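You operate a simulated robot arm through the tools that you are given. There is no shell and no other tool.

The job below is to be done with a simulated robot arm. You get a single attempt, and the scene is never put back.

Task
Dip the filmed green pane clean, then dry it on the pins at 1.5 bar, hands clear; air off.

It is judged by the outcome, as a careful person would: the job done as asked, and still so three seconds after it is handed in. It fails if anything else is knocked over, pushed out of place, dropped, spilled or broken.

Robot
A 7-joint arm with a two-finger parallel gripper, fixed in place. Base frame: the origin is at the foot of the arm, x ahead of it, y to its left, z up; the work surface is at about z = 0.906. Units: m, degrees, N and s.
Its first joint turns from -149.0 to 149.0 degrees. Payload 3.5 kg.
Tool frame: the origin (TCP) lies between the finger pads and is the grasp point; the fingertips stand 0.023 m ahead of it; z points along the fingers, y is the line along which they close. Largest opening 0.094 m; finger width 0.038, thickness 0.01; the body of the gripper, 0.054 by 0.096 m, starts 0.039 m behind the TCP.
Orientation is that of the tool frame in the base frame, as a unit quaternion [w, x, y, z]. With the fingers straight down and closing along the base's y, the tool's x points along the base's -x, its y along +y and its z along -z.

Tools
- The arm moves only by the tool drive_tool. Its argument "plan" is a list of rows, each a list of 3 entries, a list of its own where there are three numbers: the turn, a rotation vector about the tool's x, y, z in degrees, then the shift along the tool's x, y, z in m, then the gripper command, from -1 (fully open) to 1 (shut), values between in proportion. In form: [[[ax, ay, az], [tx, ty, tz], claw], ...]. A call has 1 to 20 rows; each row shifts and turns the commanded pose from where the row before left it, along the tool's axes as they then stand. Each row takes 0.2 s and may step no farther than 0.05 m and 8.6 degrees from the row before; otherwise, or with a gripper value out of range, the whole call is refused. A pose out of reach is approached as far as the arm can. The call stops where the force on the tool passes 40 N (or 10 N more than at its start, if that is more) or the arm is blocked; 0.2 s more then pass. Each finger travels about 0.153 m/s and halts on what it meets, pressing with about 33 N; the grip force reading is that of the motor and also rises with nothing between the fingers. The clock runs only during rows and for 0.2 s after the last one: add rows that do not move to give the fingers time. It gives the time, the measured TCP pose, the force on the tool (base axes), the opening and the grip force at its end, in the units of the frame above (readings bear some noise), with the torque about the TCP (base axes, N m) and any sound that the robot's microphone picked up.
- Cameras (640 x 400 px; columns grow to the right, rows downward): "scene" is fixed at [0.3994, -0.5013, 1.6153]; the picture's right is [0.96, -0.28, 0.00], its down [-0.16, -0.55, -0.82] and it looks along [0.23, 0.78, -0.58] (base axes); focal length 272 px, centre (320, 200). "wrist" rides on the gripper at [0.086, 0.016, -0.075] in the tool frame; the picture's right is [-0.18, 0.98, 0.00], its down [-0.58, -0.11, -0.81] and it looks along [-0.79, -0.15, 0.59] (tool axes); focal length 243 px, centre (320, 200). There is no depth. A picture from a camera that has moved, and an enlarged one, comes with that camera's place and axes in the base frame and with its lens.
- get_image(camera): a new picture of that camera. No time passes.
- inspect(camera, box): a new picture of the part [left, top, right, bottom] of that camera's present view, enlarged. No time passes.
- sign_off(): hands the job in; it is judged then, once.

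Places have to be worked out from the pictures, the camera data and where the tool is seen. Open the gripper and draw the arm clear of the work before you hand the job in, unless the task says otherwise.

The tools are called after "Emit:" as a command line: name --argument value ..., lists and objects as JSON in quotes. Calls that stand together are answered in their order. drive_tool: Moves the arm, as the interface text tells. Its arguments: {"type":"object","properties":{"plan":{"type":"array"}},"required":["plan"]} The other tools are called the same way: get_image (camera) takes a picture; inspect (camera, box) takes an enlarged picture of a part of a camera's view; sign_off () hands the job in.

At the start:

```text
time: 0.0
eef_pos: [0.3806, 1.0286, 1.2318]
tcp_rot: [0.0, 0.0, 1.0, 0.0]
contact_force: [0.3, 0.4, -0.2]
moment: [-0.04, 0.0, 0.02]
width: 0.0938
grasp_force: 0.0
```

scene: 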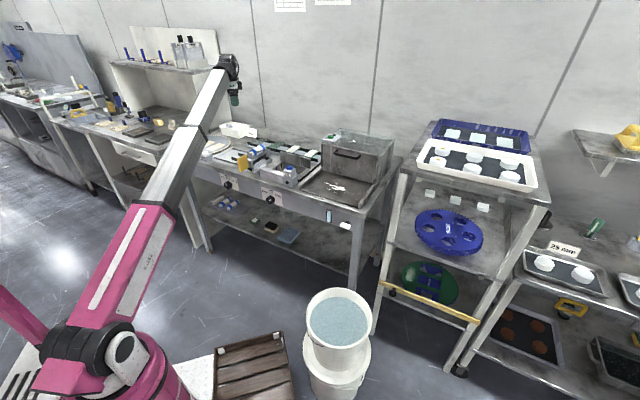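
wrist: 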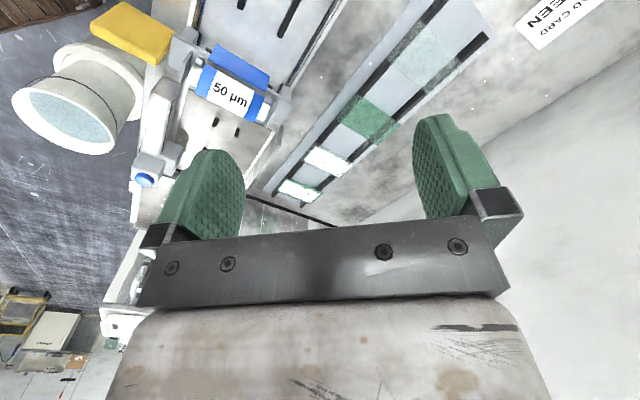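

The scene shows a long bench with several stations, and the wrist view shows a rack with green and clear panes. I'll enlarge several parts of both views before moving anything.

Emit:
inspect --camera "scene" --box '[190, 100, 410, 240]'

Emit:
inspect --camera "wrist" --box '[0, 0, 320, 200]'

Emit:
inspect --camera "wrist" --box '[240, 0, 640, 220]'

Emit:
inspect --camera "scene" --box '[0, 30, 220, 170]'

Emit:
inspect --camera "scene" --box '[200, 130, 300, 200]'

Emit:
inspect --camera "scene" --box '[280, 120, 400, 200]'

```text
2.86 times, centred on (300, 170) of scene
camera zoom: at [0.3994, -0.5013, 1.6153], right [0.96, -0.28, 0.0], down [-0.16, -0.55, -0.82], along [0.23, 0.78, -0.58], focal length 776 px, centre (377, 286)
```

zoom: 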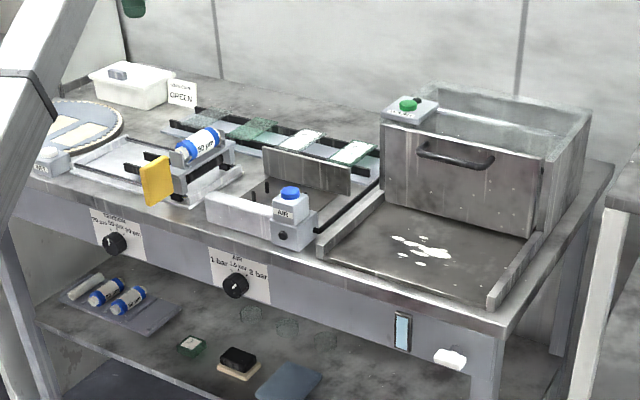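

```text
2.00 times, centred on (160, 100) of wrist
camera zoom: at [0.2942, 1.0456, 1.3052], right [0.18, 0.98, 0.0], down [0.58, -0.11, 0.81], along [0.79, -0.15, -0.59], focal length 485 px, centre (640, 400)
```

zoom: 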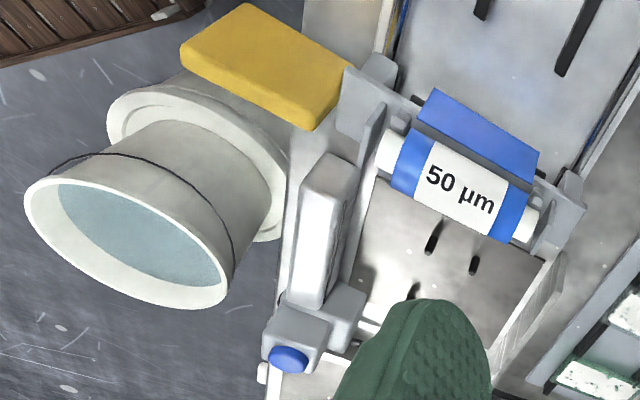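

```text
1.60 times, centred on (440, 110) of wrist
camera zoom: at [0.2942, 1.0456, 1.3052], right [0.18, 0.98, 0.0], down [0.58, -0.11, 0.81], along [0.79, -0.15, -0.59], focal length 388 px, centre (128, 344)
```

zoom: 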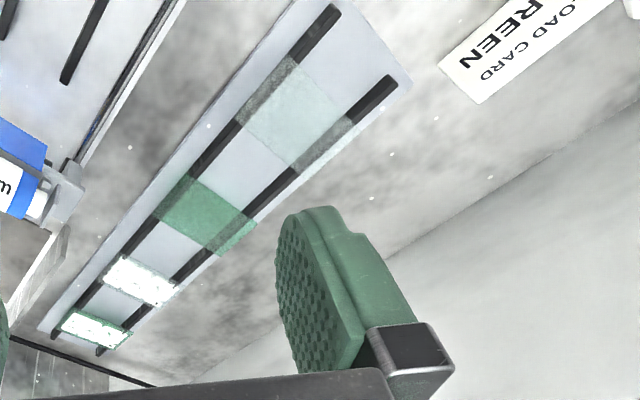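

```text
2.86 times, centred on (110, 100) of scene
camera zoom: at [0.3994, -0.5013, 1.6153], right [0.96, -0.28, 0.0], down [-0.16, -0.55, -0.82], along [0.23, 0.78, -0.58], focal length 776 px, centre (920, 486)
```

zoom: 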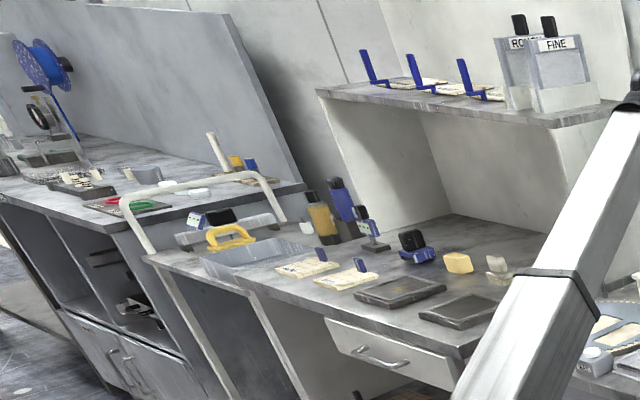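

```text
5.71 times, centred on (250, 165) of scene
camera zoom: at [0.3994, -0.5013, 1.6153], right [0.96, -0.28, 0.0], down [-0.16, -0.55, -0.82], along [0.23, 0.78, -0.58], focal length 1551 px, centre (720, 400)
```

zoom: 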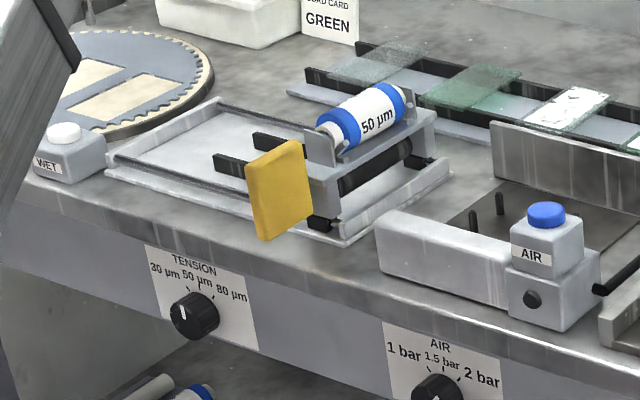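

```text
5.00 times, centred on (340, 160) of scene
camera zoom: at [0.3994, -0.5013, 1.6153], right [0.96, -0.28, 0.0], down [-0.16, -0.55, -0.82], along [0.23, 0.78, -0.58], focal length 1357 px, centre (220, 400)
```

zoom: 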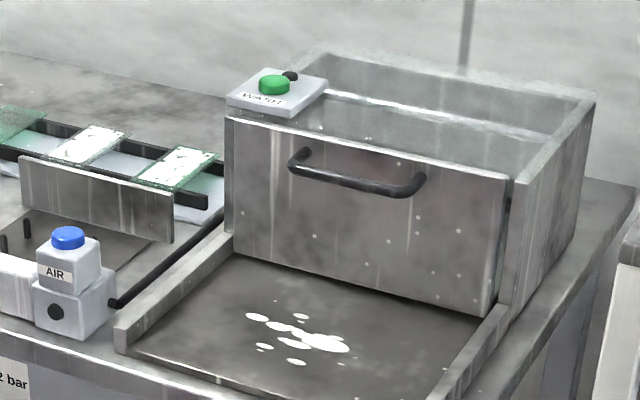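

The filmed green pane looks like the one at the right end of the rail rack. The bench runs at about 45° to the base, with an AIR station (pins and knob), a WASH box and a water bucket in front. I'll raise the arm, draw it back and yaw the wrist camera to look square onto the bench.

Emit:
drive_tool --plan '[[[0, 0, 0], [0, 0, -0.045], -1], [[0, 0, 0], [0, 0, -0.045], -1], [[0, 0, 0], [-0.01, -0.044, 0], -1], [[0, 0, 0], [-0.01, -0.044, 0], -1], [[0, 0, 0], [-0.01, -0.044, 0], -1], [[0, 0, 0], [-0.01, -0.044, 0], -1], [[0, 0, 0], [-0.01, -0.044, 0], -1], [[0, 0, 0], [-0.01, -0.044, 0], -1], [[0, 0, 0], [-0.01, -0.044, 0], -1], [[0, 0, 0], [-0.01, -0.044, 0], -1], [[0, 0, 0], [-0.01, -0.044, 0], -1], [[0, 0, 0], [-0.01, -0.044, 0], -1], [[0, 0, 0], [-0.01, -0.044, 0], -1], [[0, 0, 0], [-0.01, -0.044, 0], -1], [[0, 0, -7.5], [0, 0, 0], -1], [[0, 0, -7.5], [0, 0, 0], -1], [[0, 0, -7.5], [0, 0, 0], -1], [[0, 0, -7.5], [0, 0, 0], -1], [[0, 0, -7.5], [0, 0, 0], -1], [[0, 0, -7.5], [0, 0, 0], -1]]'

Emit:
get_image --camera "wrist"

Emit:
get_image --camera "scene"

```text
time: 3.8
eef_pos: [0.5493, 0.5736, 1.1489]
tcp_rot: [0.003, -0.227, 0.974, 0.005]
contact_force: [-9.0, 16.8, -3.7]
moment: [-1.39, -1.18, -1.9]
width: 0.0942
grasp_force: 0.1
out of reach, approached as far as the arm can: row 2, 3, 4, 5, 6, 7, 8, 9, 10, 11, 12, 13, 14, 15
stopped in row 18: the force on the tool passed its limit at 99 N (the readings are from after the stop); the commanded pose is now the measured one
```

```text
taken
camera wrist: at [0.4638, 0.5492, 1.2236], right [-0.27, 0.96, 0.01], down [0.56, 0.15, 0.81], along [0.78, 0.22, -0.58], focal length 243 px, centre (320, 200)
```

wrist: 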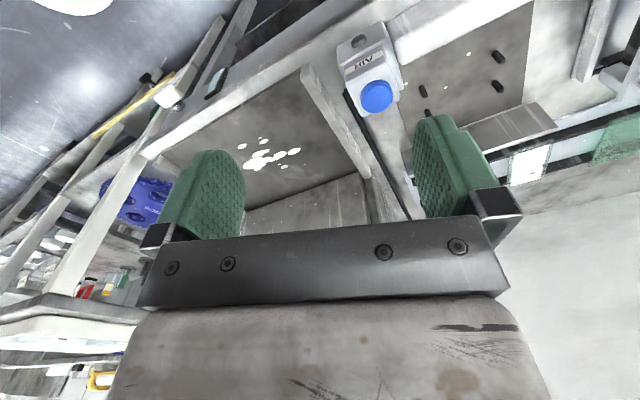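

```text
taken
```

scene: 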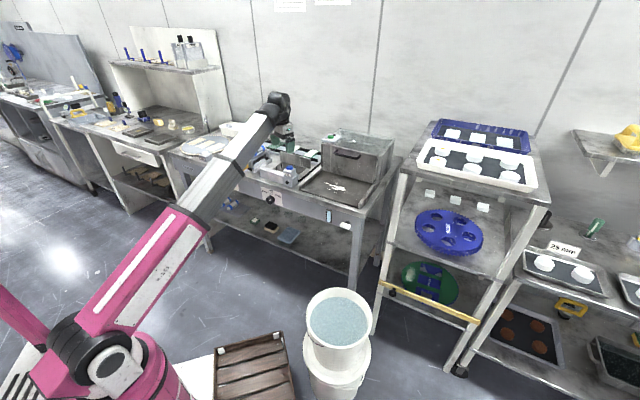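

The arm tripped on force while turning, after several rows that were out of reach, but nothing visible is near the gripper. I'll hold still for a moment and read the settled force.

Emit:
drive_tool --plan '[[[0, 0, 0], [0, 0, 0], -1], [[0, 0, 0], [0, 0, 0], -1]]'

Emit:
inspect --camera "scene" --box '[180, 80, 400, 220]'

Emit:
inspect --camera "scene" --box '[280, 260, 400, 400]'

Emit:
inspect --camera "scene" --box '[0, 180, 240, 400]'

Emit:
inspect --camera "wrist" --box '[380, 0, 640, 220]'

```text
time: 4.4
eef_pos: [0.548, 0.5734, 1.1501]
tcp_rot: [0.004, -0.227, 0.974, 0.005]
contact_force: [-14.5, 23.9, -11.5]
moment: [-1.82, -2.35, -2.83]
width: 0.0942
grasp_force: 0.2
```

```text
2.86 times, centred on (290, 150) of scene
camera zoom: at [0.3994, -0.5013, 1.6153], right [0.96, -0.28, 0.0], down [-0.16, -0.55, -0.82], along [0.23, 0.78, -0.58], focal length 776 px, centre (406, 343)
```

zoom: 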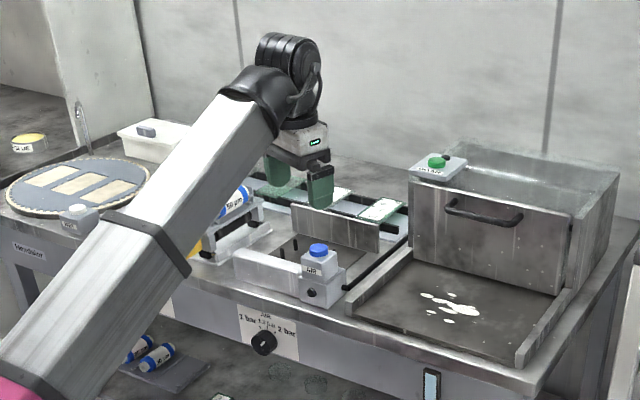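

```text
2.86 times, centred on (340, 330) of scene
camera zoom: at [0.3994, -0.5013, 1.6153], right [0.96, -0.28, 0.0], down [-0.16, -0.55, -0.82], along [0.23, 0.78, -0.58], focal length 776 px, centre (263, -171)
```

zoom: 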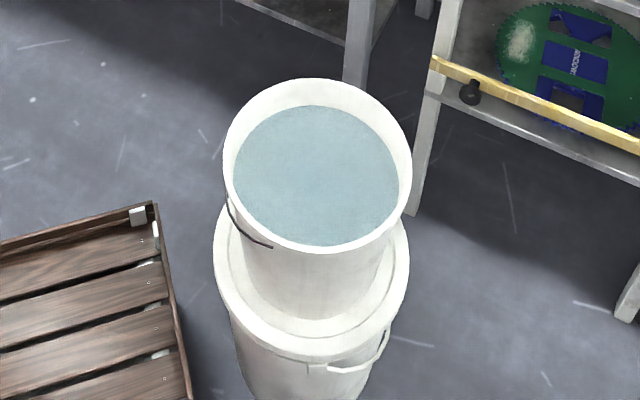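

```text
1.82 times, centred on (120, 290) of scene
camera zoom: at [0.3994, -0.5013, 1.6153], right [0.96, -0.28, 0.0], down [-0.16, -0.55, -0.82], along [0.23, 0.78, -0.58], focal length 494 px, centre (684, 36)
```

zoom: 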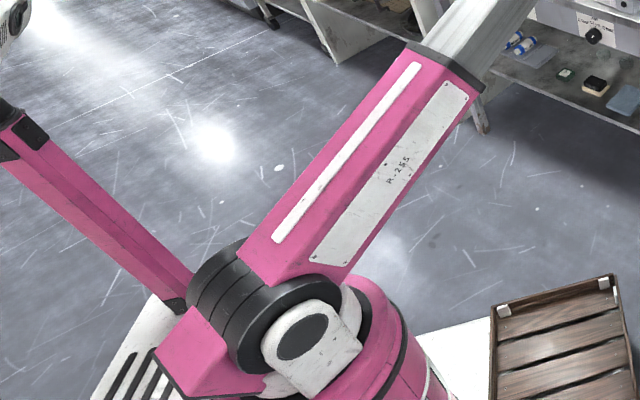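

```text
1.82 times, centred on (510, 110) of wrist
camera zoom: at [0.4638, 0.5492, 1.2236], right [-0.27, 0.96, 0.01], down [0.56, 0.15, 0.81], along [0.78, 0.22, -0.58], focal length 441 px, centre (-26, 364)
```

zoom: 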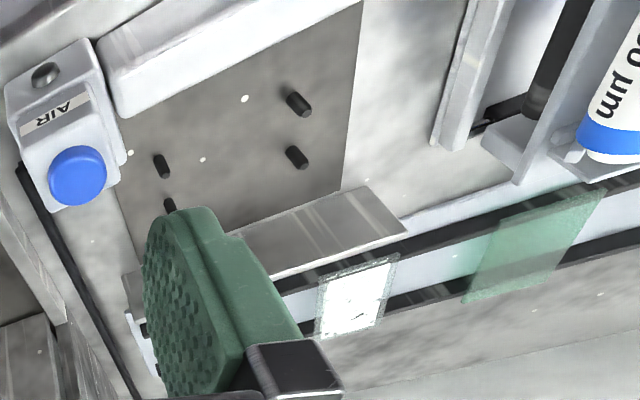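

A steady force of about 30 N with nothing around the gripper suggests the wrist is folded against the forearm, because the tool is pointing down too high and too close. I'll ease it down and outward to unfold the wrist.

Emit:
drive_tool --plan '[[[0, 0, 0], [-0.02, 0, 0.02], -1], [[0, 0, 0], [-0.02, 0, 0.02], -1], [[0, 0, 0], [0, 0, 0], -1]]'

Emit:
get_image --camera "wrist"

```text
time: 5.2
eef_pos: [0.5852, 0.5921, 1.1091]
tcp_rot: [0.005, -0.23, 0.973, 0.004]
contact_force: [0.8, -0.1, -0.4]
moment: [-0.03, 0.01, -0.01]
width: 0.0939
grasp_force: 0.3
```

```text
taken
camera wrist: at [0.5, 0.5676, 1.1836], right [-0.27, 0.96, 0.01], down [0.56, 0.15, 0.81], along [0.78, 0.23, -0.58], focal length 243 px, centre (320, 200)
```

wrist: 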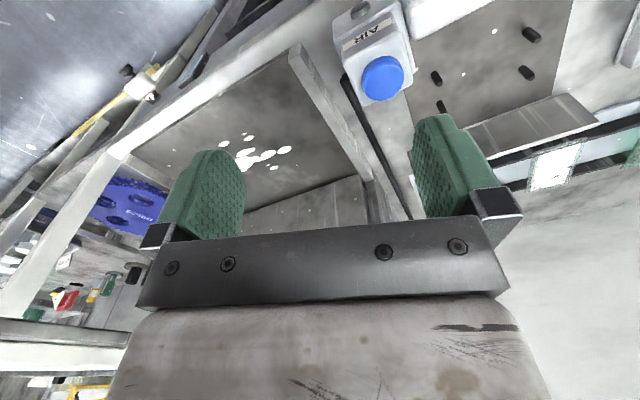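

Force is back to zero, so it was self-contact. Triangulating the AIR button from both cameras gives about (0.583, 0.645, 0.988) with good agreement. I'll enlarge the pins, panes, knob and wash box to place them the same way.

Emit:
inspect --camera "scene" --box '[280, 140, 340, 180]'

Emit:
inspect --camera "scene" --box '[250, 150, 310, 190]'

Emit:
inspect --camera "scene" --box '[250, 180, 310, 220]'

Emit:
inspect --camera "scene" --box '[320, 125, 400, 180]'

Emit:
inspect --camera "wrist" --box '[320, 0, 640, 220]'

Emit:
inspect --camera "scene" --box '[205, 125, 285, 180]'

```text
10.00 times, centred on (310, 160) of scene
camera zoom: at [0.3994, -0.5013, 1.6153], right [0.96, -0.28, 0.0], down [-0.16, -0.55, -0.82], along [0.23, 0.78, -0.58], focal length 2715 px, centre (420, 600)
```

zoom: 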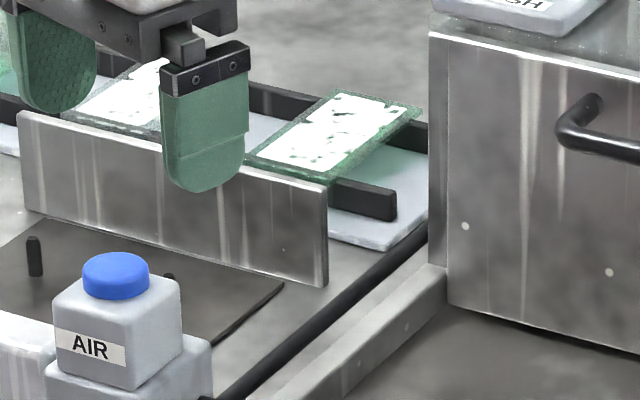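

```text
10.00 times, centred on (280, 170) of scene
camera zoom: at [0.3994, -0.5013, 1.6153], right [0.96, -0.28, 0.0], down [-0.16, -0.55, -0.82], along [0.23, 0.78, -0.58], focal length 2715 px, centre (720, 500)
```

zoom: 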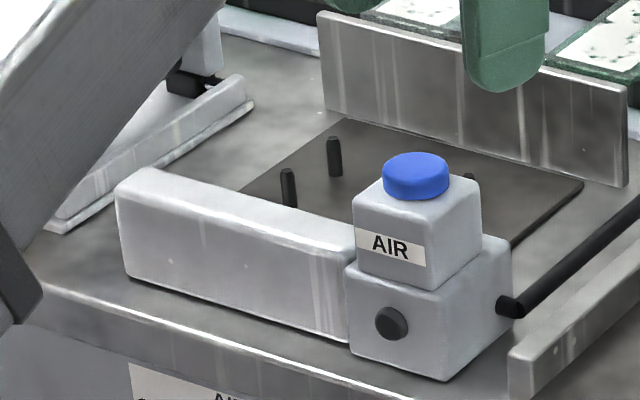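

```text
10.00 times, centred on (280, 200) of scene
camera zoom: at [0.3994, -0.5013, 1.6153], right [0.96, -0.28, 0.0], down [-0.16, -0.55, -0.82], along [0.23, 0.78, -0.58], focal length 2715 px, centre (720, 200)
```

zoom: 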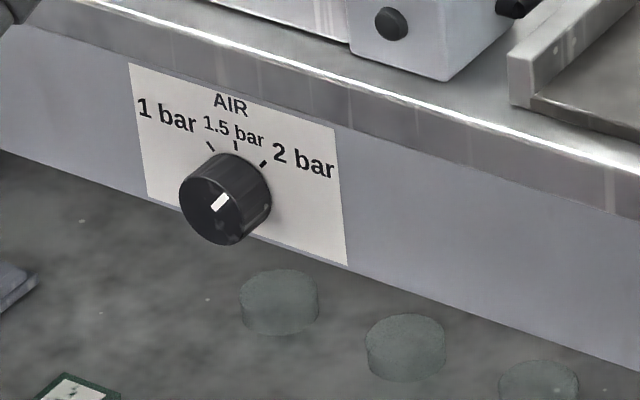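

```text
7.27 times, centred on (360, 152) of scene
camera zoom: at [0.3994, -0.5013, 1.6153], right [0.96, -0.28, 0.0], down [-0.16, -0.55, -0.82], along [0.23, 0.78, -0.58], focal length 1974 px, centre (29, 546)
```

zoom: 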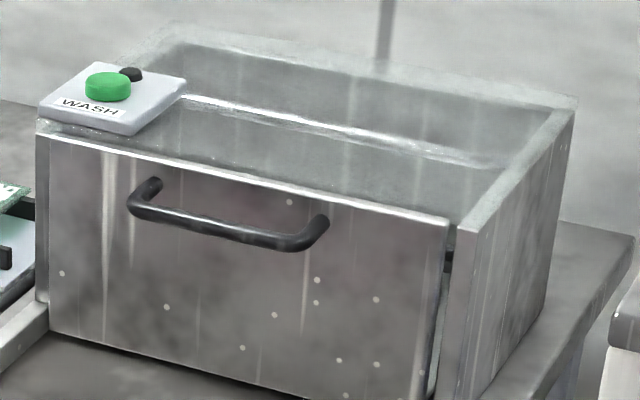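

```text
1.82 times, centred on (480, 110) of wrist
camera zoom: at [0.5, 0.5676, 1.1836], right [-0.27, 0.96, 0.01], down [0.56, 0.15, 0.81], along [0.78, 0.23, -0.58], focal length 441 px, centre (29, 364)
```

zoom: 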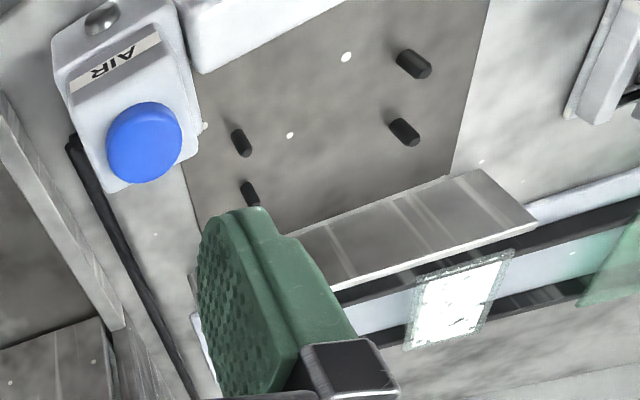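

```text
7.27 times, centred on (245, 152) of scene
camera zoom: at [0.3994, -0.5013, 1.6153], right [0.96, -0.28, 0.0], down [-0.16, -0.55, -0.82], along [0.23, 0.78, -0.58], focal length 1974 px, centre (866, 546)
```

zoom: 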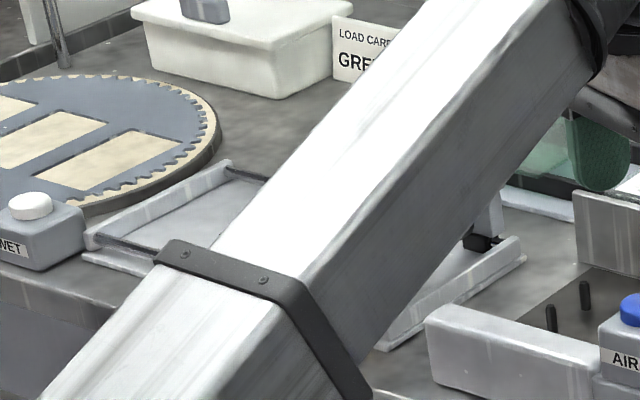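

From triangulation, the bench front edge sits about 0.81 m out along azimuth 41°. The panes are at about e2 = 1.13 (depth along that azimuth), and the four pins form a rectangle of about 84 × 39 mm near (0.58, 0.77). Next I'll square the yaw to the bench and move toward the WASH box to see whether it holds a bath.

Emit:
drive_tool --plan '[[[0, 0, -7.2], [0, 0, 0], -1], [[0, 0, -7.2], [0, 0, 0], -1], [[0, 0, 0], [-0.017, -0.035, -0.0152], -1], [[0, 0, 0], [-0.017, -0.035, -0.0152], -1], [[0, 0, 0], [-0.017, -0.035, -0.0152], -1], [[0, 0, 0], [-0.017, -0.035, -0.0152], -1], [[0, 0, 0], [-0.017, -0.035, -0.0152], -1], [[0, 0, 0], [-0.017, -0.035, -0.0152], -1], [[0, 0, 0], [0, 0, 0], -1]]'

Emit:
get_image --camera "wrist"

Emit:
get_image --camera "scene"

```text
time: 5.6
eef_pos: [0.5859, 0.5927, 1.1099]
tcp_rot: [0.008, -0.278, 0.96, 0.006]
contact_force: [0.4, 0.8, -2.0]
moment: [0.07, -0.1, -0.03]
width: 0.0939
grasp_force: 0.1
stopped in row 2: the force on the tool passed its limit at 48 N (the readings are from after the stop); the commanded pose is now the measured one
```

```text
taken
camera wrist: at [0.5035, 0.5593, 1.1827], right [-0.37, 0.93, 0.01], down [0.54, 0.21, 0.82], along [0.76, 0.31, -0.58], focal length 243 px, centre (320, 200)
```

wrist: 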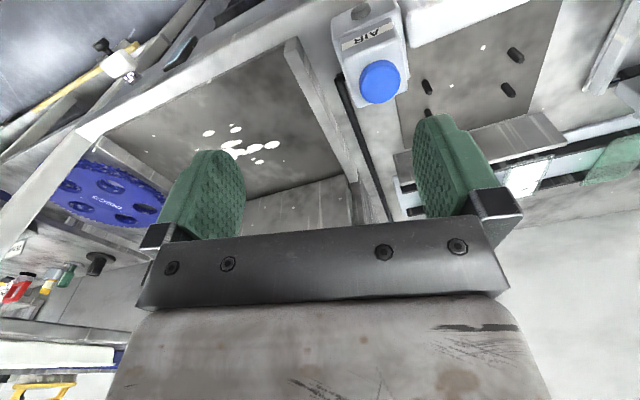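

```text
taken
```

scene: 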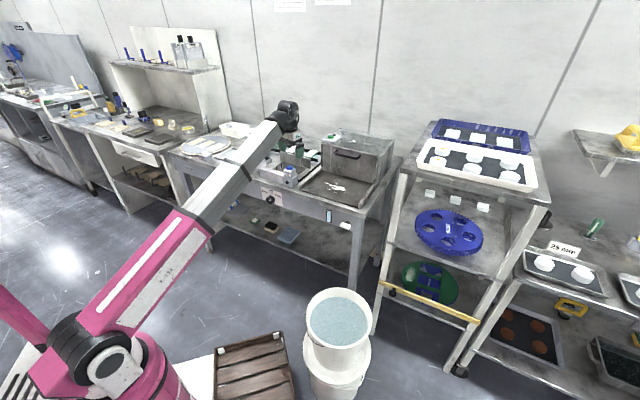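

Both trips came while yawing the camera toward the forearm side, so the camera mount is probably brushing the forearm. I'll turn the other way so the camera ends up on the outer side of the tool, where it would also look down onto the pane when the tool is tilted.

Emit:
drive_tool --plan '[[[0, 0, 8], [0, 0, 0], -1], [[0, 0, 8], [0, 0, 0], -1], [[0, 0, 8], [0, 0, 0], -1], [[0, 0, 8], [0, 0, 0], -1], [[0, 0, 8], [0, 0, 0], -1], [[0, 0, 8], [0, 0, 0], -1], [[0, 0, 8], [0, 0, 0], -1], [[0, 0, 8], [0, 0, 0], -1], [[0, 0, 8], [0, 0, 0], -1], [[0, 0, 8], [0, 0, 0], -1]]'

Emit:
get_image --camera "wrist"

Emit:
inspect --camera "scene" --box '[180, 80, 400, 220]'

```text
time: 7.8
eef_pos: [0.5856, 0.5918, 1.1101]
tcp_rot: [0.002, 0.404, 0.915, 0.01]
contact_force: [-0.7, -0.2, 0.2]
moment: [-0.03, -0.01, 0.02]
width: 0.0942
grasp_force: 0.0
```

```text
taken
camera wrist: at [0.5387, 0.6669, 1.185], right [0.85, 0.52, 0.02], down [0.3, -0.52, 0.8], along [0.43, -0.68, -0.6], focal length 243 px, centre (320, 200)
```

wrist: 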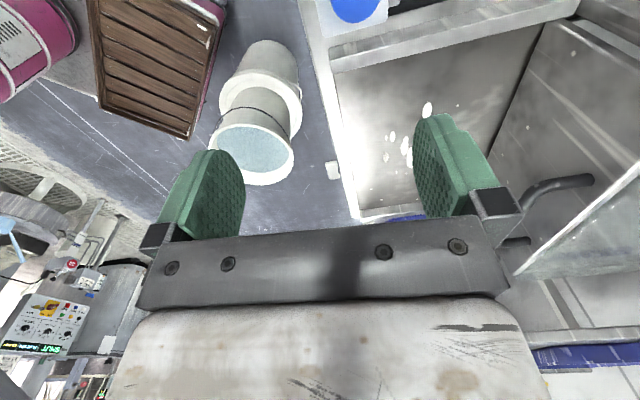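

```text
2.86 times, centred on (290, 150) of scene
camera zoom: at [0.3994, -0.5013, 1.6153], right [0.96, -0.28, 0.0], down [-0.16, -0.55, -0.82], along [0.23, 0.78, -0.58], focal length 776 px, centre (406, 343)
```

zoom: 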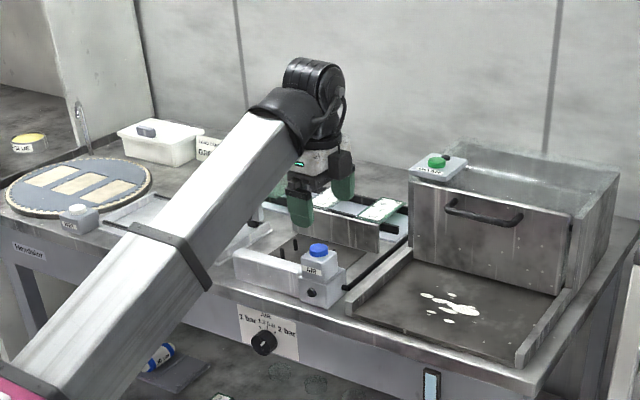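

That turned freely with no force. I'll continue the turn toward having the camera outward.

Emit:
drive_tool --plan '[[[0, 0, 8], [0, 0, 0], -1], [[0, 0, 8], [0, 0, 0], -1], [[0, 0, 8], [0, 0, 0], -1], [[0, 0, 8], [0, 0, 0], -1], [[0, 0, 8], [0, 0, 0], -1], [[0, 0, 8], [0, 0, 0], -1], [[0, 0, 8], [0, 0, 0], -1], [[0, 0, 8], [0, 0, 0], -1], [[0, 0, 8], [0, 0, 0], -1], [[0, 0, 8], [0, 0, 0], -1]]'

Emit:
get_image --camera "wrist"

```text
time: 10.0
eef_pos: [0.5859, 0.5936, 1.11]
tcp_rot: [-0.005, 0.898, 0.441, 0.009]
contact_force: [-0.1, 0.4, 0.2]
moment: [0.01, 0.02, -0.03]
width: 0.0939
grasp_force: 0.0
```

```text
taken
camera wrist: at [0.6506, 0.6505, 1.1862], right [0.67, -0.75, 0.0], down [-0.45, -0.41, 0.79], along [-0.59, -0.53, -0.61], focal length 243 px, centre (320, 200)
```

wrist: 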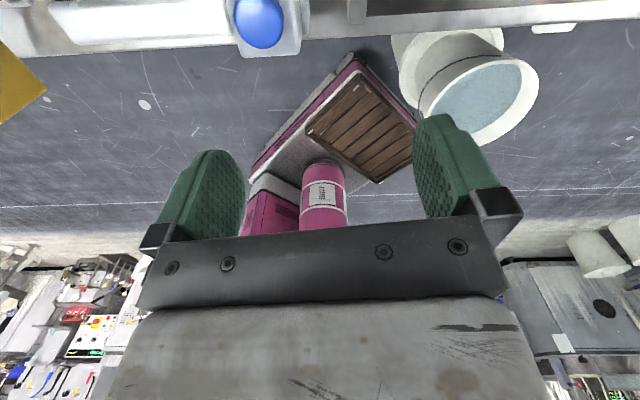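

With the camera outward it sees the base, the crate and the water bucket, which I place roughly at (0.65, 0.08) with water near z = 0.55. I'll turn the camera to look along the bench toward the WASH box and rise over its left end to see whether it is a bath.

Emit:
drive_tool --plan '[[[0, 0, -7.87], [0, 0, 0], -1], [[0, 0, -7.87], [0, 0, 0], -1], [[0, 0, -7.87], [0, 0, 0], -1], [[0, 0, -7.87], [0, 0, 0], -1], [[0, 0, -7.87], [0, 0, 0], -1], [[0, 0, -7.87], [0, 0, 0], -1], [[0, 0, -7.87], [0, 0, 0], -1], [[0, 0, -7.87], [0, 0, 0], -1], [[0, 0, -7.87], [0, 0, 0], -1], [[0, 0, -7.87], [0, 0, 0], -1], [[0, 0, 0], [-0.0073, 0.0363, -0.015], -1], [[0, 0, 0], [-0.0073, 0.0363, -0.015], -1], [[0, 0, 0], [-0.0073, 0.0363, -0.015], -1], [[0, 0, 0], [-0.0073, 0.0363, -0.015], -1], [[0, 0, 0], [-0.0073, 0.0363, -0.015], -1], [[0, 0, 0], [-0.0073, 0.0363, -0.015], -1], [[0, 0, 0], [0, 0, 0], -1]]'

Emit:
get_image --camera "wrist"

Emit:
get_image --camera "scene"

```text
time: 13.6
eef_pos: [0.7774, 0.703, 1.2041]
tcp_rot: [0.001, 0.414, 0.91, 0.01]
contact_force: [0.4, 0.5, 0.2]
moment: [0.02, -0.01, 0.03]
width: 0.0942
grasp_force: 0.0
```

```text
taken
camera wrist: at [0.7328, 0.7772, 1.2791], right [0.86, 0.51, 0.02], down [0.29, -0.52, 0.8], along [0.42, -0.68, -0.6], focal length 243 px, centre (320, 200)
```

wrist: 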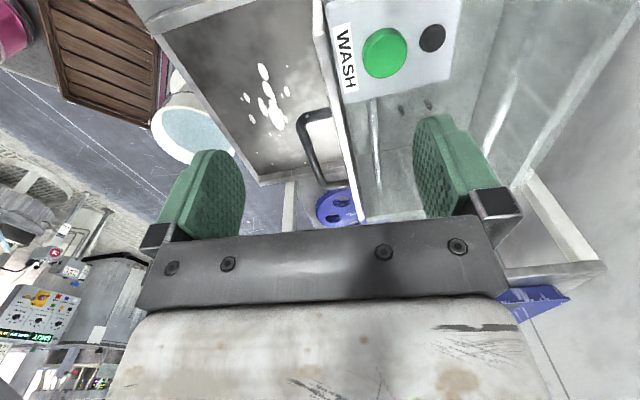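

```text
taken
```

scene: 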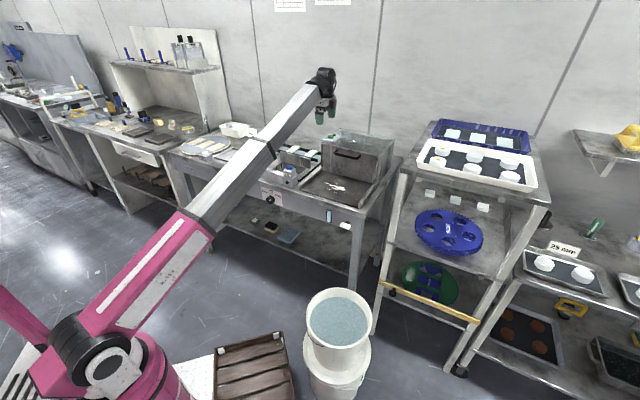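

The view now covers the WASH box from above. I'll enlarge it to judge what's inside.

Emit:
inspect --camera "wrist" --box '[300, 0, 640, 300]'

Emit:
inspect --camera "wrist" --box '[320, 60, 480, 230]'

Emit:
inspect --camera "scene" --box '[250, 125, 330, 180]'

Emit:
inspect --camera "scene" --box '[320, 195, 420, 260]'

```text
1.33 times, centred on (470, 150) of wrist
camera zoom: at [0.7328, 0.7772, 1.2791], right [0.86, 0.51, 0.02], down [0.29, -0.52, 0.8], along [0.42, -0.68, -0.6], focal length 324 px, centre (120, 267)
```

zoom: 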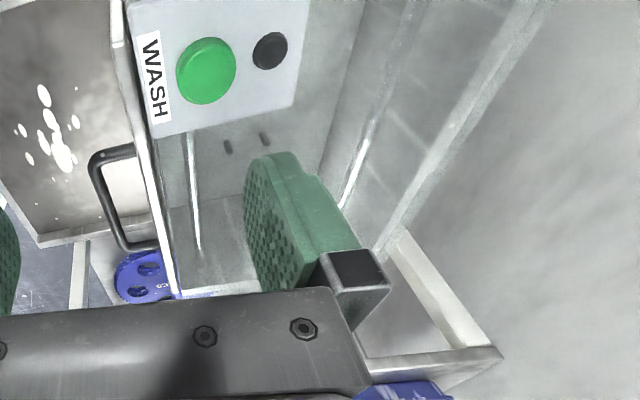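

```text
2.35 times, centred on (400, 145) of wrist
camera zoom: at [0.7328, 0.7772, 1.2791], right [0.86, 0.51, 0.02], down [0.29, -0.52, 0.8], along [0.42, -0.68, -0.6], focal length 571 px, centre (132, 329)
```

zoom: 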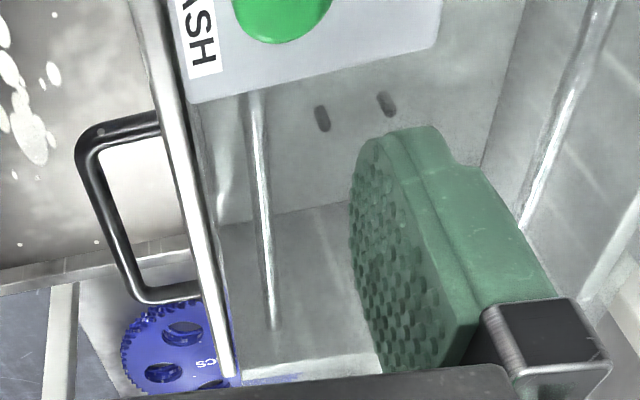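

```text
7.27 times, centred on (290, 152) of scene
camera zoom: at [0.3994, -0.5013, 1.6153], right [0.96, -0.28, 0.0], down [-0.16, -0.55, -0.82], along [0.23, 0.78, -0.58], focal length 1974 px, centre (538, 546)
```

zoom: 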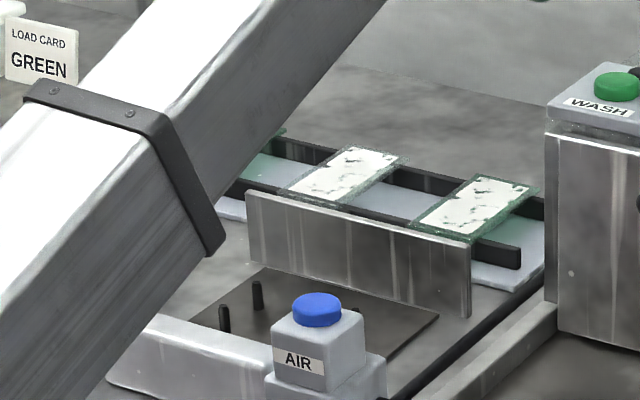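

```text
6.15 times, centred on (370, 228) of scene
camera zoom: at [0.3994, -0.5013, 1.6153], right [0.96, -0.28, 0.0], down [-0.16, -0.55, -0.82], along [0.23, 0.78, -0.58], focal length 1670 px, centre (12, 31)
```

zoom: 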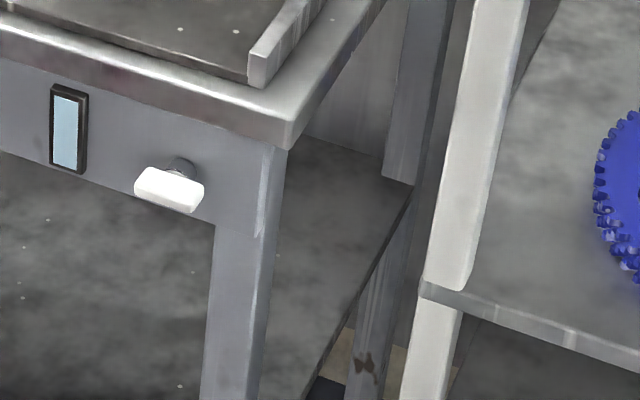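

The WASH cabinet is a dry spray box with its floor at bench level and spray bars inside, so it isn't a bath. The dip is the pail of blue water. I'll turn the camera outward, with the fingers closing along the bench, and move above the filmed green pane at about (0.748, 0.863) to test the reach.

Emit:
drive_tool --plan '[[[0, 0, 8.2], [0, 0, 0], -1], [[0, 0, 8.2], [0, 0, 0], -1], [[0, 0, 8.2], [0, 0, 0], -1], [[0, 0, 8.2], [0, 0, 0], -1], [[0, 0, 8.2], [0, 0, 0], -1], [[0, 0, 8.2], [0, 0, 0], -1], [[0, 0, 8.2], [0, 0, 0], -1], [[0, 0, 8.2], [0, 0, 0], -1], [[0, 0, 8.2], [0, 0, 0], -1], [[0, 0, 8.2], [0, 0, 0], -1], [[0, 0, 8.0], [0, 0, 0], -1], [[0, 0, 0], [0.0, -0.035, 0], -1], [[0, 0, 0], [0.0, -0.035, 0], -1], [[0, 0, 0], [0.02, -0.035, 0], -1], [[0, 0, 0], [0.02, -0.035, 0], -1], [[0, 0, 0], [0.02, 0, 0.02], -1], [[0, 0, 0], [0.022, 0, 0.02], -1], [[0, 0, 0], [0, 0, 0], -1]]'

Emit:
get_image --camera "wrist"

Emit:
inspect --camera "scene" --box '[240, 60, 400, 180]'

```text
time: 17.4
eef_pos: [0.788, 0.7937, 1.1657]
tcp_rot: [0.005, 0.905, 0.426, 0.012]
contact_force: [-0.4, 0.7, 0.0]
moment: [-0.01, 0.02, -0.02]
width: 0.0938
grasp_force: 0.0
out of reach, approached as far as the arm can: row 11, 12, 13, 14, 15, 16, 17
```

```text
taken
camera wrist: at [0.8541, 0.85, 1.2422], right [0.64, -0.77, 0.02], down [-0.48, -0.38, 0.79], along [-0.6, -0.52, -0.61], focal length 243 px, centre (320, 200)
```

wrist: 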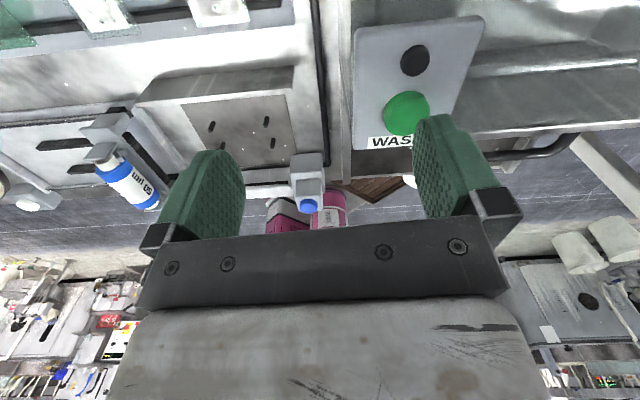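

```text
3.33 times, centred on (320, 120) of scene
camera zoom: at [0.3994, -0.5013, 1.6153], right [0.96, -0.28, 0.0], down [-0.16, -0.55, -0.82], along [0.23, 0.78, -0.58], focal length 905 px, centre (320, 467)
```

zoom: 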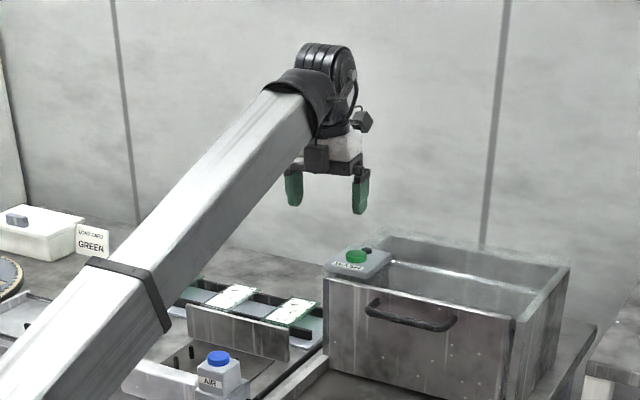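

The final roll hits a joint limit with the camera fully outward. The other pose that closes along the bench has the camera on the base side, which should be fine lower down where the forearm is flatter. I'll roll back that way above the pane.

Emit:
drive_tool --plan '[[[0, 0, -8.2], [0, 0, 0], -1], [[0, 0, -8.2], [0, 0, 0], -1], [[0, 0, -8.2], [0, 0, 0], -1], [[0, 0, -8.2], [0, 0, 0], -1], [[0, 0, -8.2], [0, 0, 0], -1], [[0, 0, -8.2], [0, 0, 0], -1], [[0, 0, -8.2], [0, 0, 0], -1], [[0, 0, -8.2], [0, 0, 0], -1], [[0, 0, -8.2], [0, 0, 0], -1], [[0, 0, -8.2], [0, 0, 0], -1], [[0, 0, -8.2], [0, 0, 0], -1], [[0, 0, 0], [0, 0, 0], -1]]'

Emit:
get_image --camera "wrist"

Emit:
get_image --camera "scene"

```text
time: 20.0
eef_pos: [0.7889, 0.7931, 1.1659]
tcp_rot: [0.012, 0.343, 0.939, 0.005]
contact_force: [0.3, -0.2, 0.0]
moment: [0.02, 0.01, -0.03]
width: 0.0938
grasp_force: 0.1
```

```text
taken
camera wrist: at [0.7313, 0.8605, 1.2389], right [0.77, 0.63, 0.02], down [0.35, -0.46, 0.81], along [0.52, -0.62, -0.58], focal length 243 px, centre (320, 200)
```

wrist: 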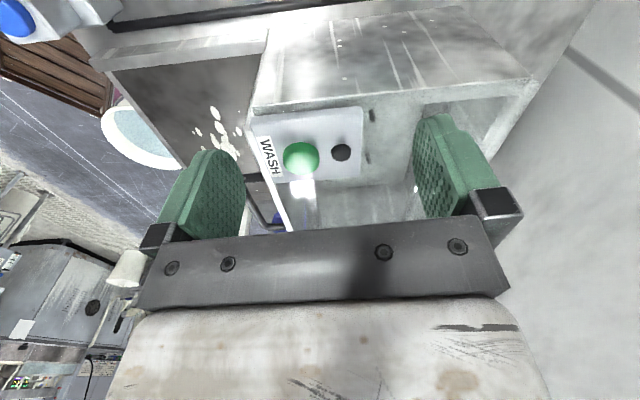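

```text
taken
```

scene: 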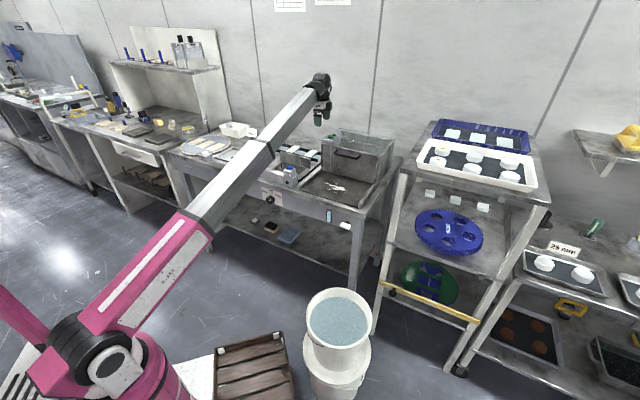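

Out-of-reach commands get clamped, so the tool sits at (0.789, 0.793, 1.166) over the cabinet's left side. I'll shift left over the pane and lower to about 1.08, then continue rolling toward the base-side camera pose.

Emit:
drive_tool --plan '[[[0, 0, 0], [0.0194, 0.0053, 0], -1], [[0, 0, 0], [0.0194, 0.0053, 0], -1], [[0, 0, 0], [0.0194, 0.0053, 0.0215], -1], [[0, 0, 0], [0.0194, 0.0053, 0.0215], -1], [[0, 0, 0], [0, 0, 0.0215], -1], [[0, 0, 0], [0, 0, 0.0215], -1], [[0, 0, -8.1], [0, 0, 0], -1], [[0, 0, -8.1], [0, 0, 0], -1], [[0, 0, -8.1], [0, 0, 0], -1], [[0, 0, -8.1], [0, 0, 0], -1], [[0, 0, -8.1], [0, 0, 0], -1], [[0, 0, 0], [0, 0, 0], -1]]'

Emit:
get_image --camera "wrist"

Emit:
inspect --camera "scene" --box '[240, 60, 400, 180]'

```text
time: 22.6
eef_pos: [0.7452, 0.8586, 1.0787]
tcp_rot: [0.012, -0.004, 1.0, 0.0]
contact_force: [-0.9, -0.4, 0.5]
moment: [-0.02, -0.01, 0.0]
width: 0.094
grasp_force: 0.0
```

```text
taken
camera wrist: at [0.6569, 0.8745, 1.1514], right [0.18, 0.98, 0.01], down [0.56, -0.11, 0.82], along [0.81, -0.14, -0.57], focal length 243 px, centre (320, 200)
```

wrist: 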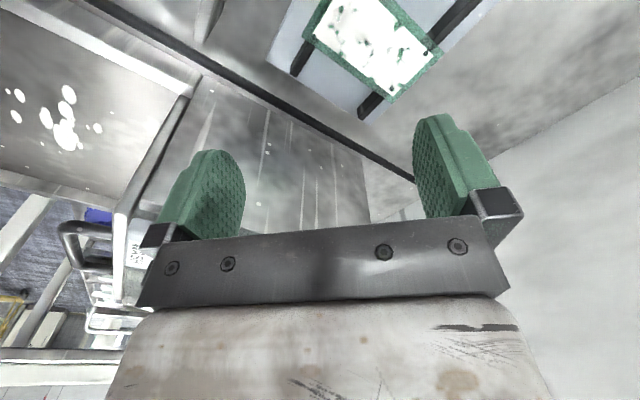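

```text
3.33 times, centred on (320, 120) of scene
camera zoom: at [0.3994, -0.5013, 1.6153], right [0.96, -0.28, 0.0], down [-0.16, -0.55, -0.82], along [0.23, 0.78, -0.58], focal length 905 px, centre (320, 467)
```

zoom: 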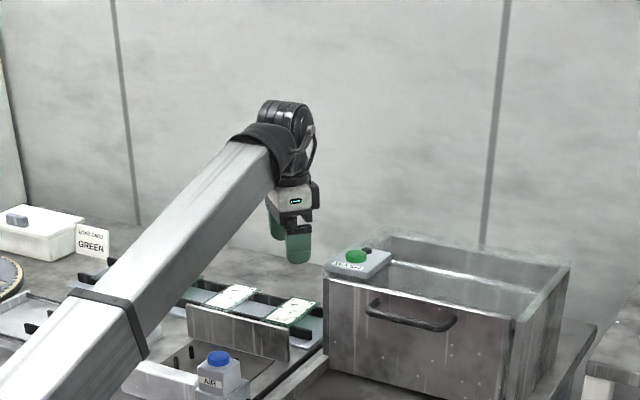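

Vertical reach over the pane works at z = 1.08, and the filmed green pane is plainly in view. I'll enlarge it to place its corners and the rails.

Emit:
inspect --camera "wrist" --box '[260, 0, 500, 150]'

Emit:
inspect --camera "scene" --box '[280, 140, 330, 173]'

```text
2.67 times, centred on (380, 75) of wrist
camera zoom: at [0.6569, 0.8745, 1.1514], right [0.18, 0.98, 0.01], down [0.56, -0.11, 0.82], along [0.81, -0.14, -0.57], focal length 647 px, centre (160, 533)
```

zoom: 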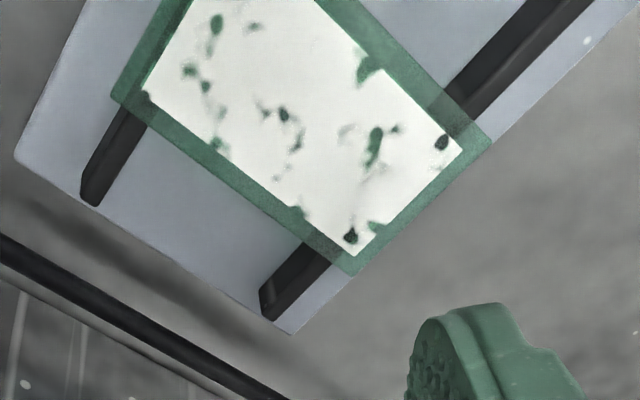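

```text
12.12 times, centred on (305, 156) of scene
camera zoom: at [0.3994, -0.5013, 1.6153], right [0.96, -0.28, 0.0], down [-0.16, -0.55, -0.82], along [0.23, 0.78, -0.58], focal length 3290 px, centre (502, 727)
```

zoom: 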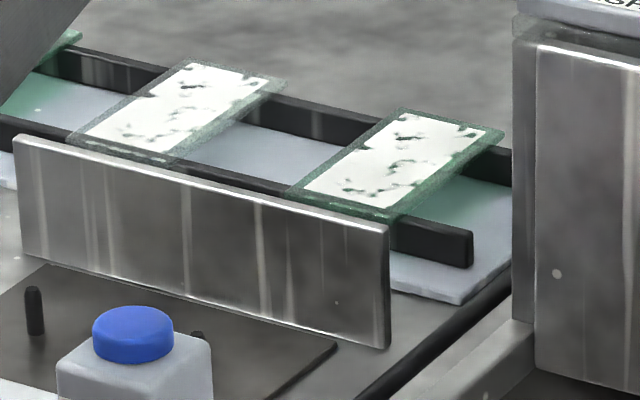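

From both views, the pane centre is about (0.757, 0.904) and its top about 0.93. It measures about 58 × 108 mm, its axes lie at 45°, and it bridges two rails with about 19 mm clear below. I'll level the tool and roll about 45° so the fingers close across the pane's width.

Emit:
drive_tool --plan '[[[0, 1.37, 0], [0, 0, 0], -1], [[0, 0, -7.4], [0, 0, 0], -1], [[0, 0, -7.4], [0, 0, 0], -1], [[0, 0, -7.4], [0, 0, 0], -1], [[0, 0, -7.4], [0, 0, 0], -1], [[0, 0, -7.4], [0, 0, 0], -1], [[0, 0, -7.4], [0, 0, 0], -1], [[0, 0, 0], [0, 0, 0], -1]]'

Emit:
get_image --camera "wrist"

```text
time: 24.4
eef_pos: [0.7457, 0.86, 1.0791]
tcp_rot: [0.0, -0.382, 0.924, 0.0]
contact_force: [-0.4, -0.8, 0.3]
moment: [0.01, 0.0, 0.03]
width: 0.0938
grasp_force: 0.0
```

```text
taken
camera wrist: at [0.6727, 0.8095, 1.153], right [-0.56, 0.83, 0.0], down [0.49, 0.33, 0.81], along [0.67, 0.45, -0.59], focal length 243 px, centre (320, 200)
```

wrist: 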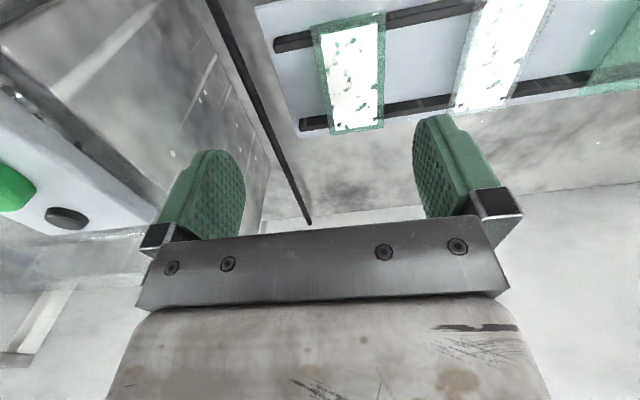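

That rolled cleanly, and the tool is vertical at 45°. I'll enlarge the pane from this second viewpoint to triangulate its height with the wrist camera alone.

Emit:
inspect --camera "wrist" --box '[260, 0, 500, 150]'

```text
2.67 times, centred on (380, 75) of wrist
camera zoom: at [0.6727, 0.8095, 1.153], right [-0.56, 0.83, 0.0], down [0.49, 0.33, 0.81], along [0.67, 0.45, -0.59], focal length 647 px, centre (160, 533)
```

zoom: 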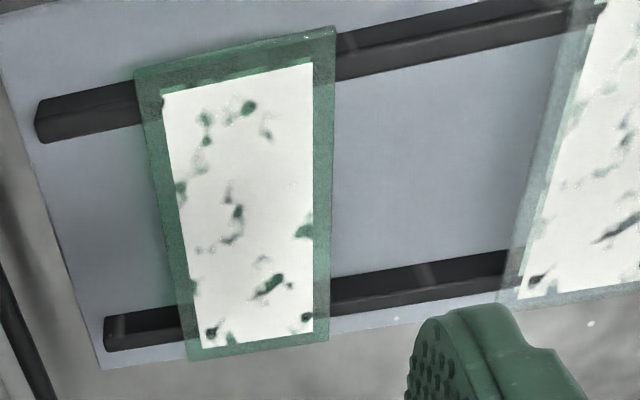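

Two wrist views agree: the pane top is at z ≈ 0.929, the centre at (0.757, 0.905), and the size is about 59 × 109 mm at 45°. I'll centre over it and descend partway to z = 1.00, checking reach.

Emit:
drive_tool --plan '[[[0, 0, 0], [-0.02, 0.012, 0], -1], [[0, 0, 0], [-0.02, 0.012, 0], -1], [[0, 0, 0], [0, 0, 0.02], -1], [[0, 0, 0], [0, 0, 0.02], -1], [[0, 0, 0], [0, 0, 0.02], -1], [[0, 0, 0], [0, 0, 0.02], -1], [[0, 0, 0], [0, 0, 0], -1]]'

Emit:
get_image --camera "wrist"

Emit:
inspect --camera "scene" --box '[260, 100, 360, 175]'

```text
time: 26.0
eef_pos: [0.757, 0.9036, 0.9978]
tcp_rot: [0.0, -0.381, 0.925, 0.001]
contact_force: [0.2, 0.1, 0.4]
moment: [0.0, -0.01, -0.02]
width: 0.0939
grasp_force: 0.0
```

```text
taken
camera wrist: at [0.6843, 0.8548, 1.0723], right [-0.56, 0.83, 0.0], down [0.49, 0.33, 0.81], along [0.67, 0.45, -0.59], focal length 243 px, centre (320, 200)
```

wrist: 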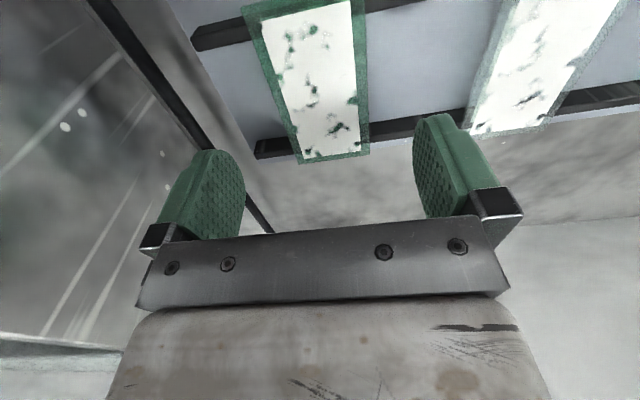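

```text
5.33 times, centred on (310, 138) of scene
camera zoom: at [0.3994, -0.5013, 1.6153], right [0.96, -0.28, 0.0], down [-0.16, -0.55, -0.82], along [0.23, 0.78, -0.58], focal length 1448 px, centre (373, 533)
```

zoom: 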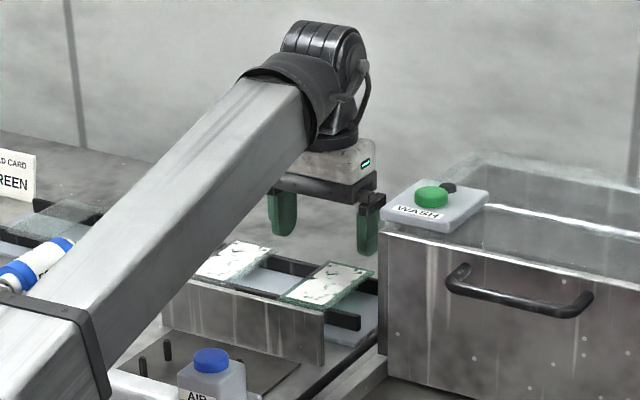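

Reach holds and the pane projects where expected, centred between the fingers. I'll descend to TCP z ≈ 0.943, putting the fingertips about 9 mm below the pane and clear of the base plate.

Emit:
drive_tool --plan '[[[0, 0, 0], [0, 0, 0.015], -1], [[0, 0, 0], [0, 0, 0.015], -1], [[0, 0, 0], [0, 0, 0.0125], -1], [[0, 0, 0], [0, 0, 0.0125], -1], [[0, 0, 0], [0, 0, 0], -1]]'

Emit:
get_image --camera "wrist"

Emit:
inspect --camera "scene" --box '[280, 125, 340, 165]'

```text
time: 27.2
eef_pos: [0.7558, 0.9044, 0.9434]
tcp_rot: [0.0, -0.38, 0.925, 0.001]
contact_force: [0.3, 0.1, -0.6]
moment: [-0.01, -0.01, 0.0]
width: 0.094
grasp_force: 0.0
```

```text
taken
camera wrist: at [0.6833, 0.8547, 1.0181], right [-0.56, 0.83, 0.0], down [0.49, 0.33, 0.81], along [0.67, 0.45, -0.59], focal length 243 px, centre (320, 200)
```

wrist: 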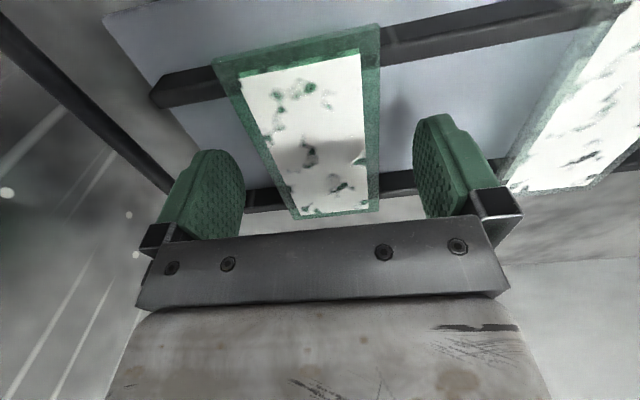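

```text
10.00 times, centred on (310, 145) of scene
camera zoom: at [0.3994, -0.5013, 1.6153], right [0.96, -0.28, 0.0], down [-0.16, -0.55, -0.82], along [0.23, 0.78, -0.58], focal length 2715 px, centre (420, 750)
```

zoom: 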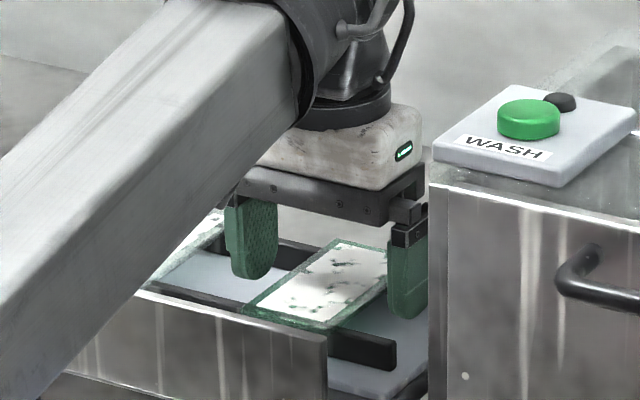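

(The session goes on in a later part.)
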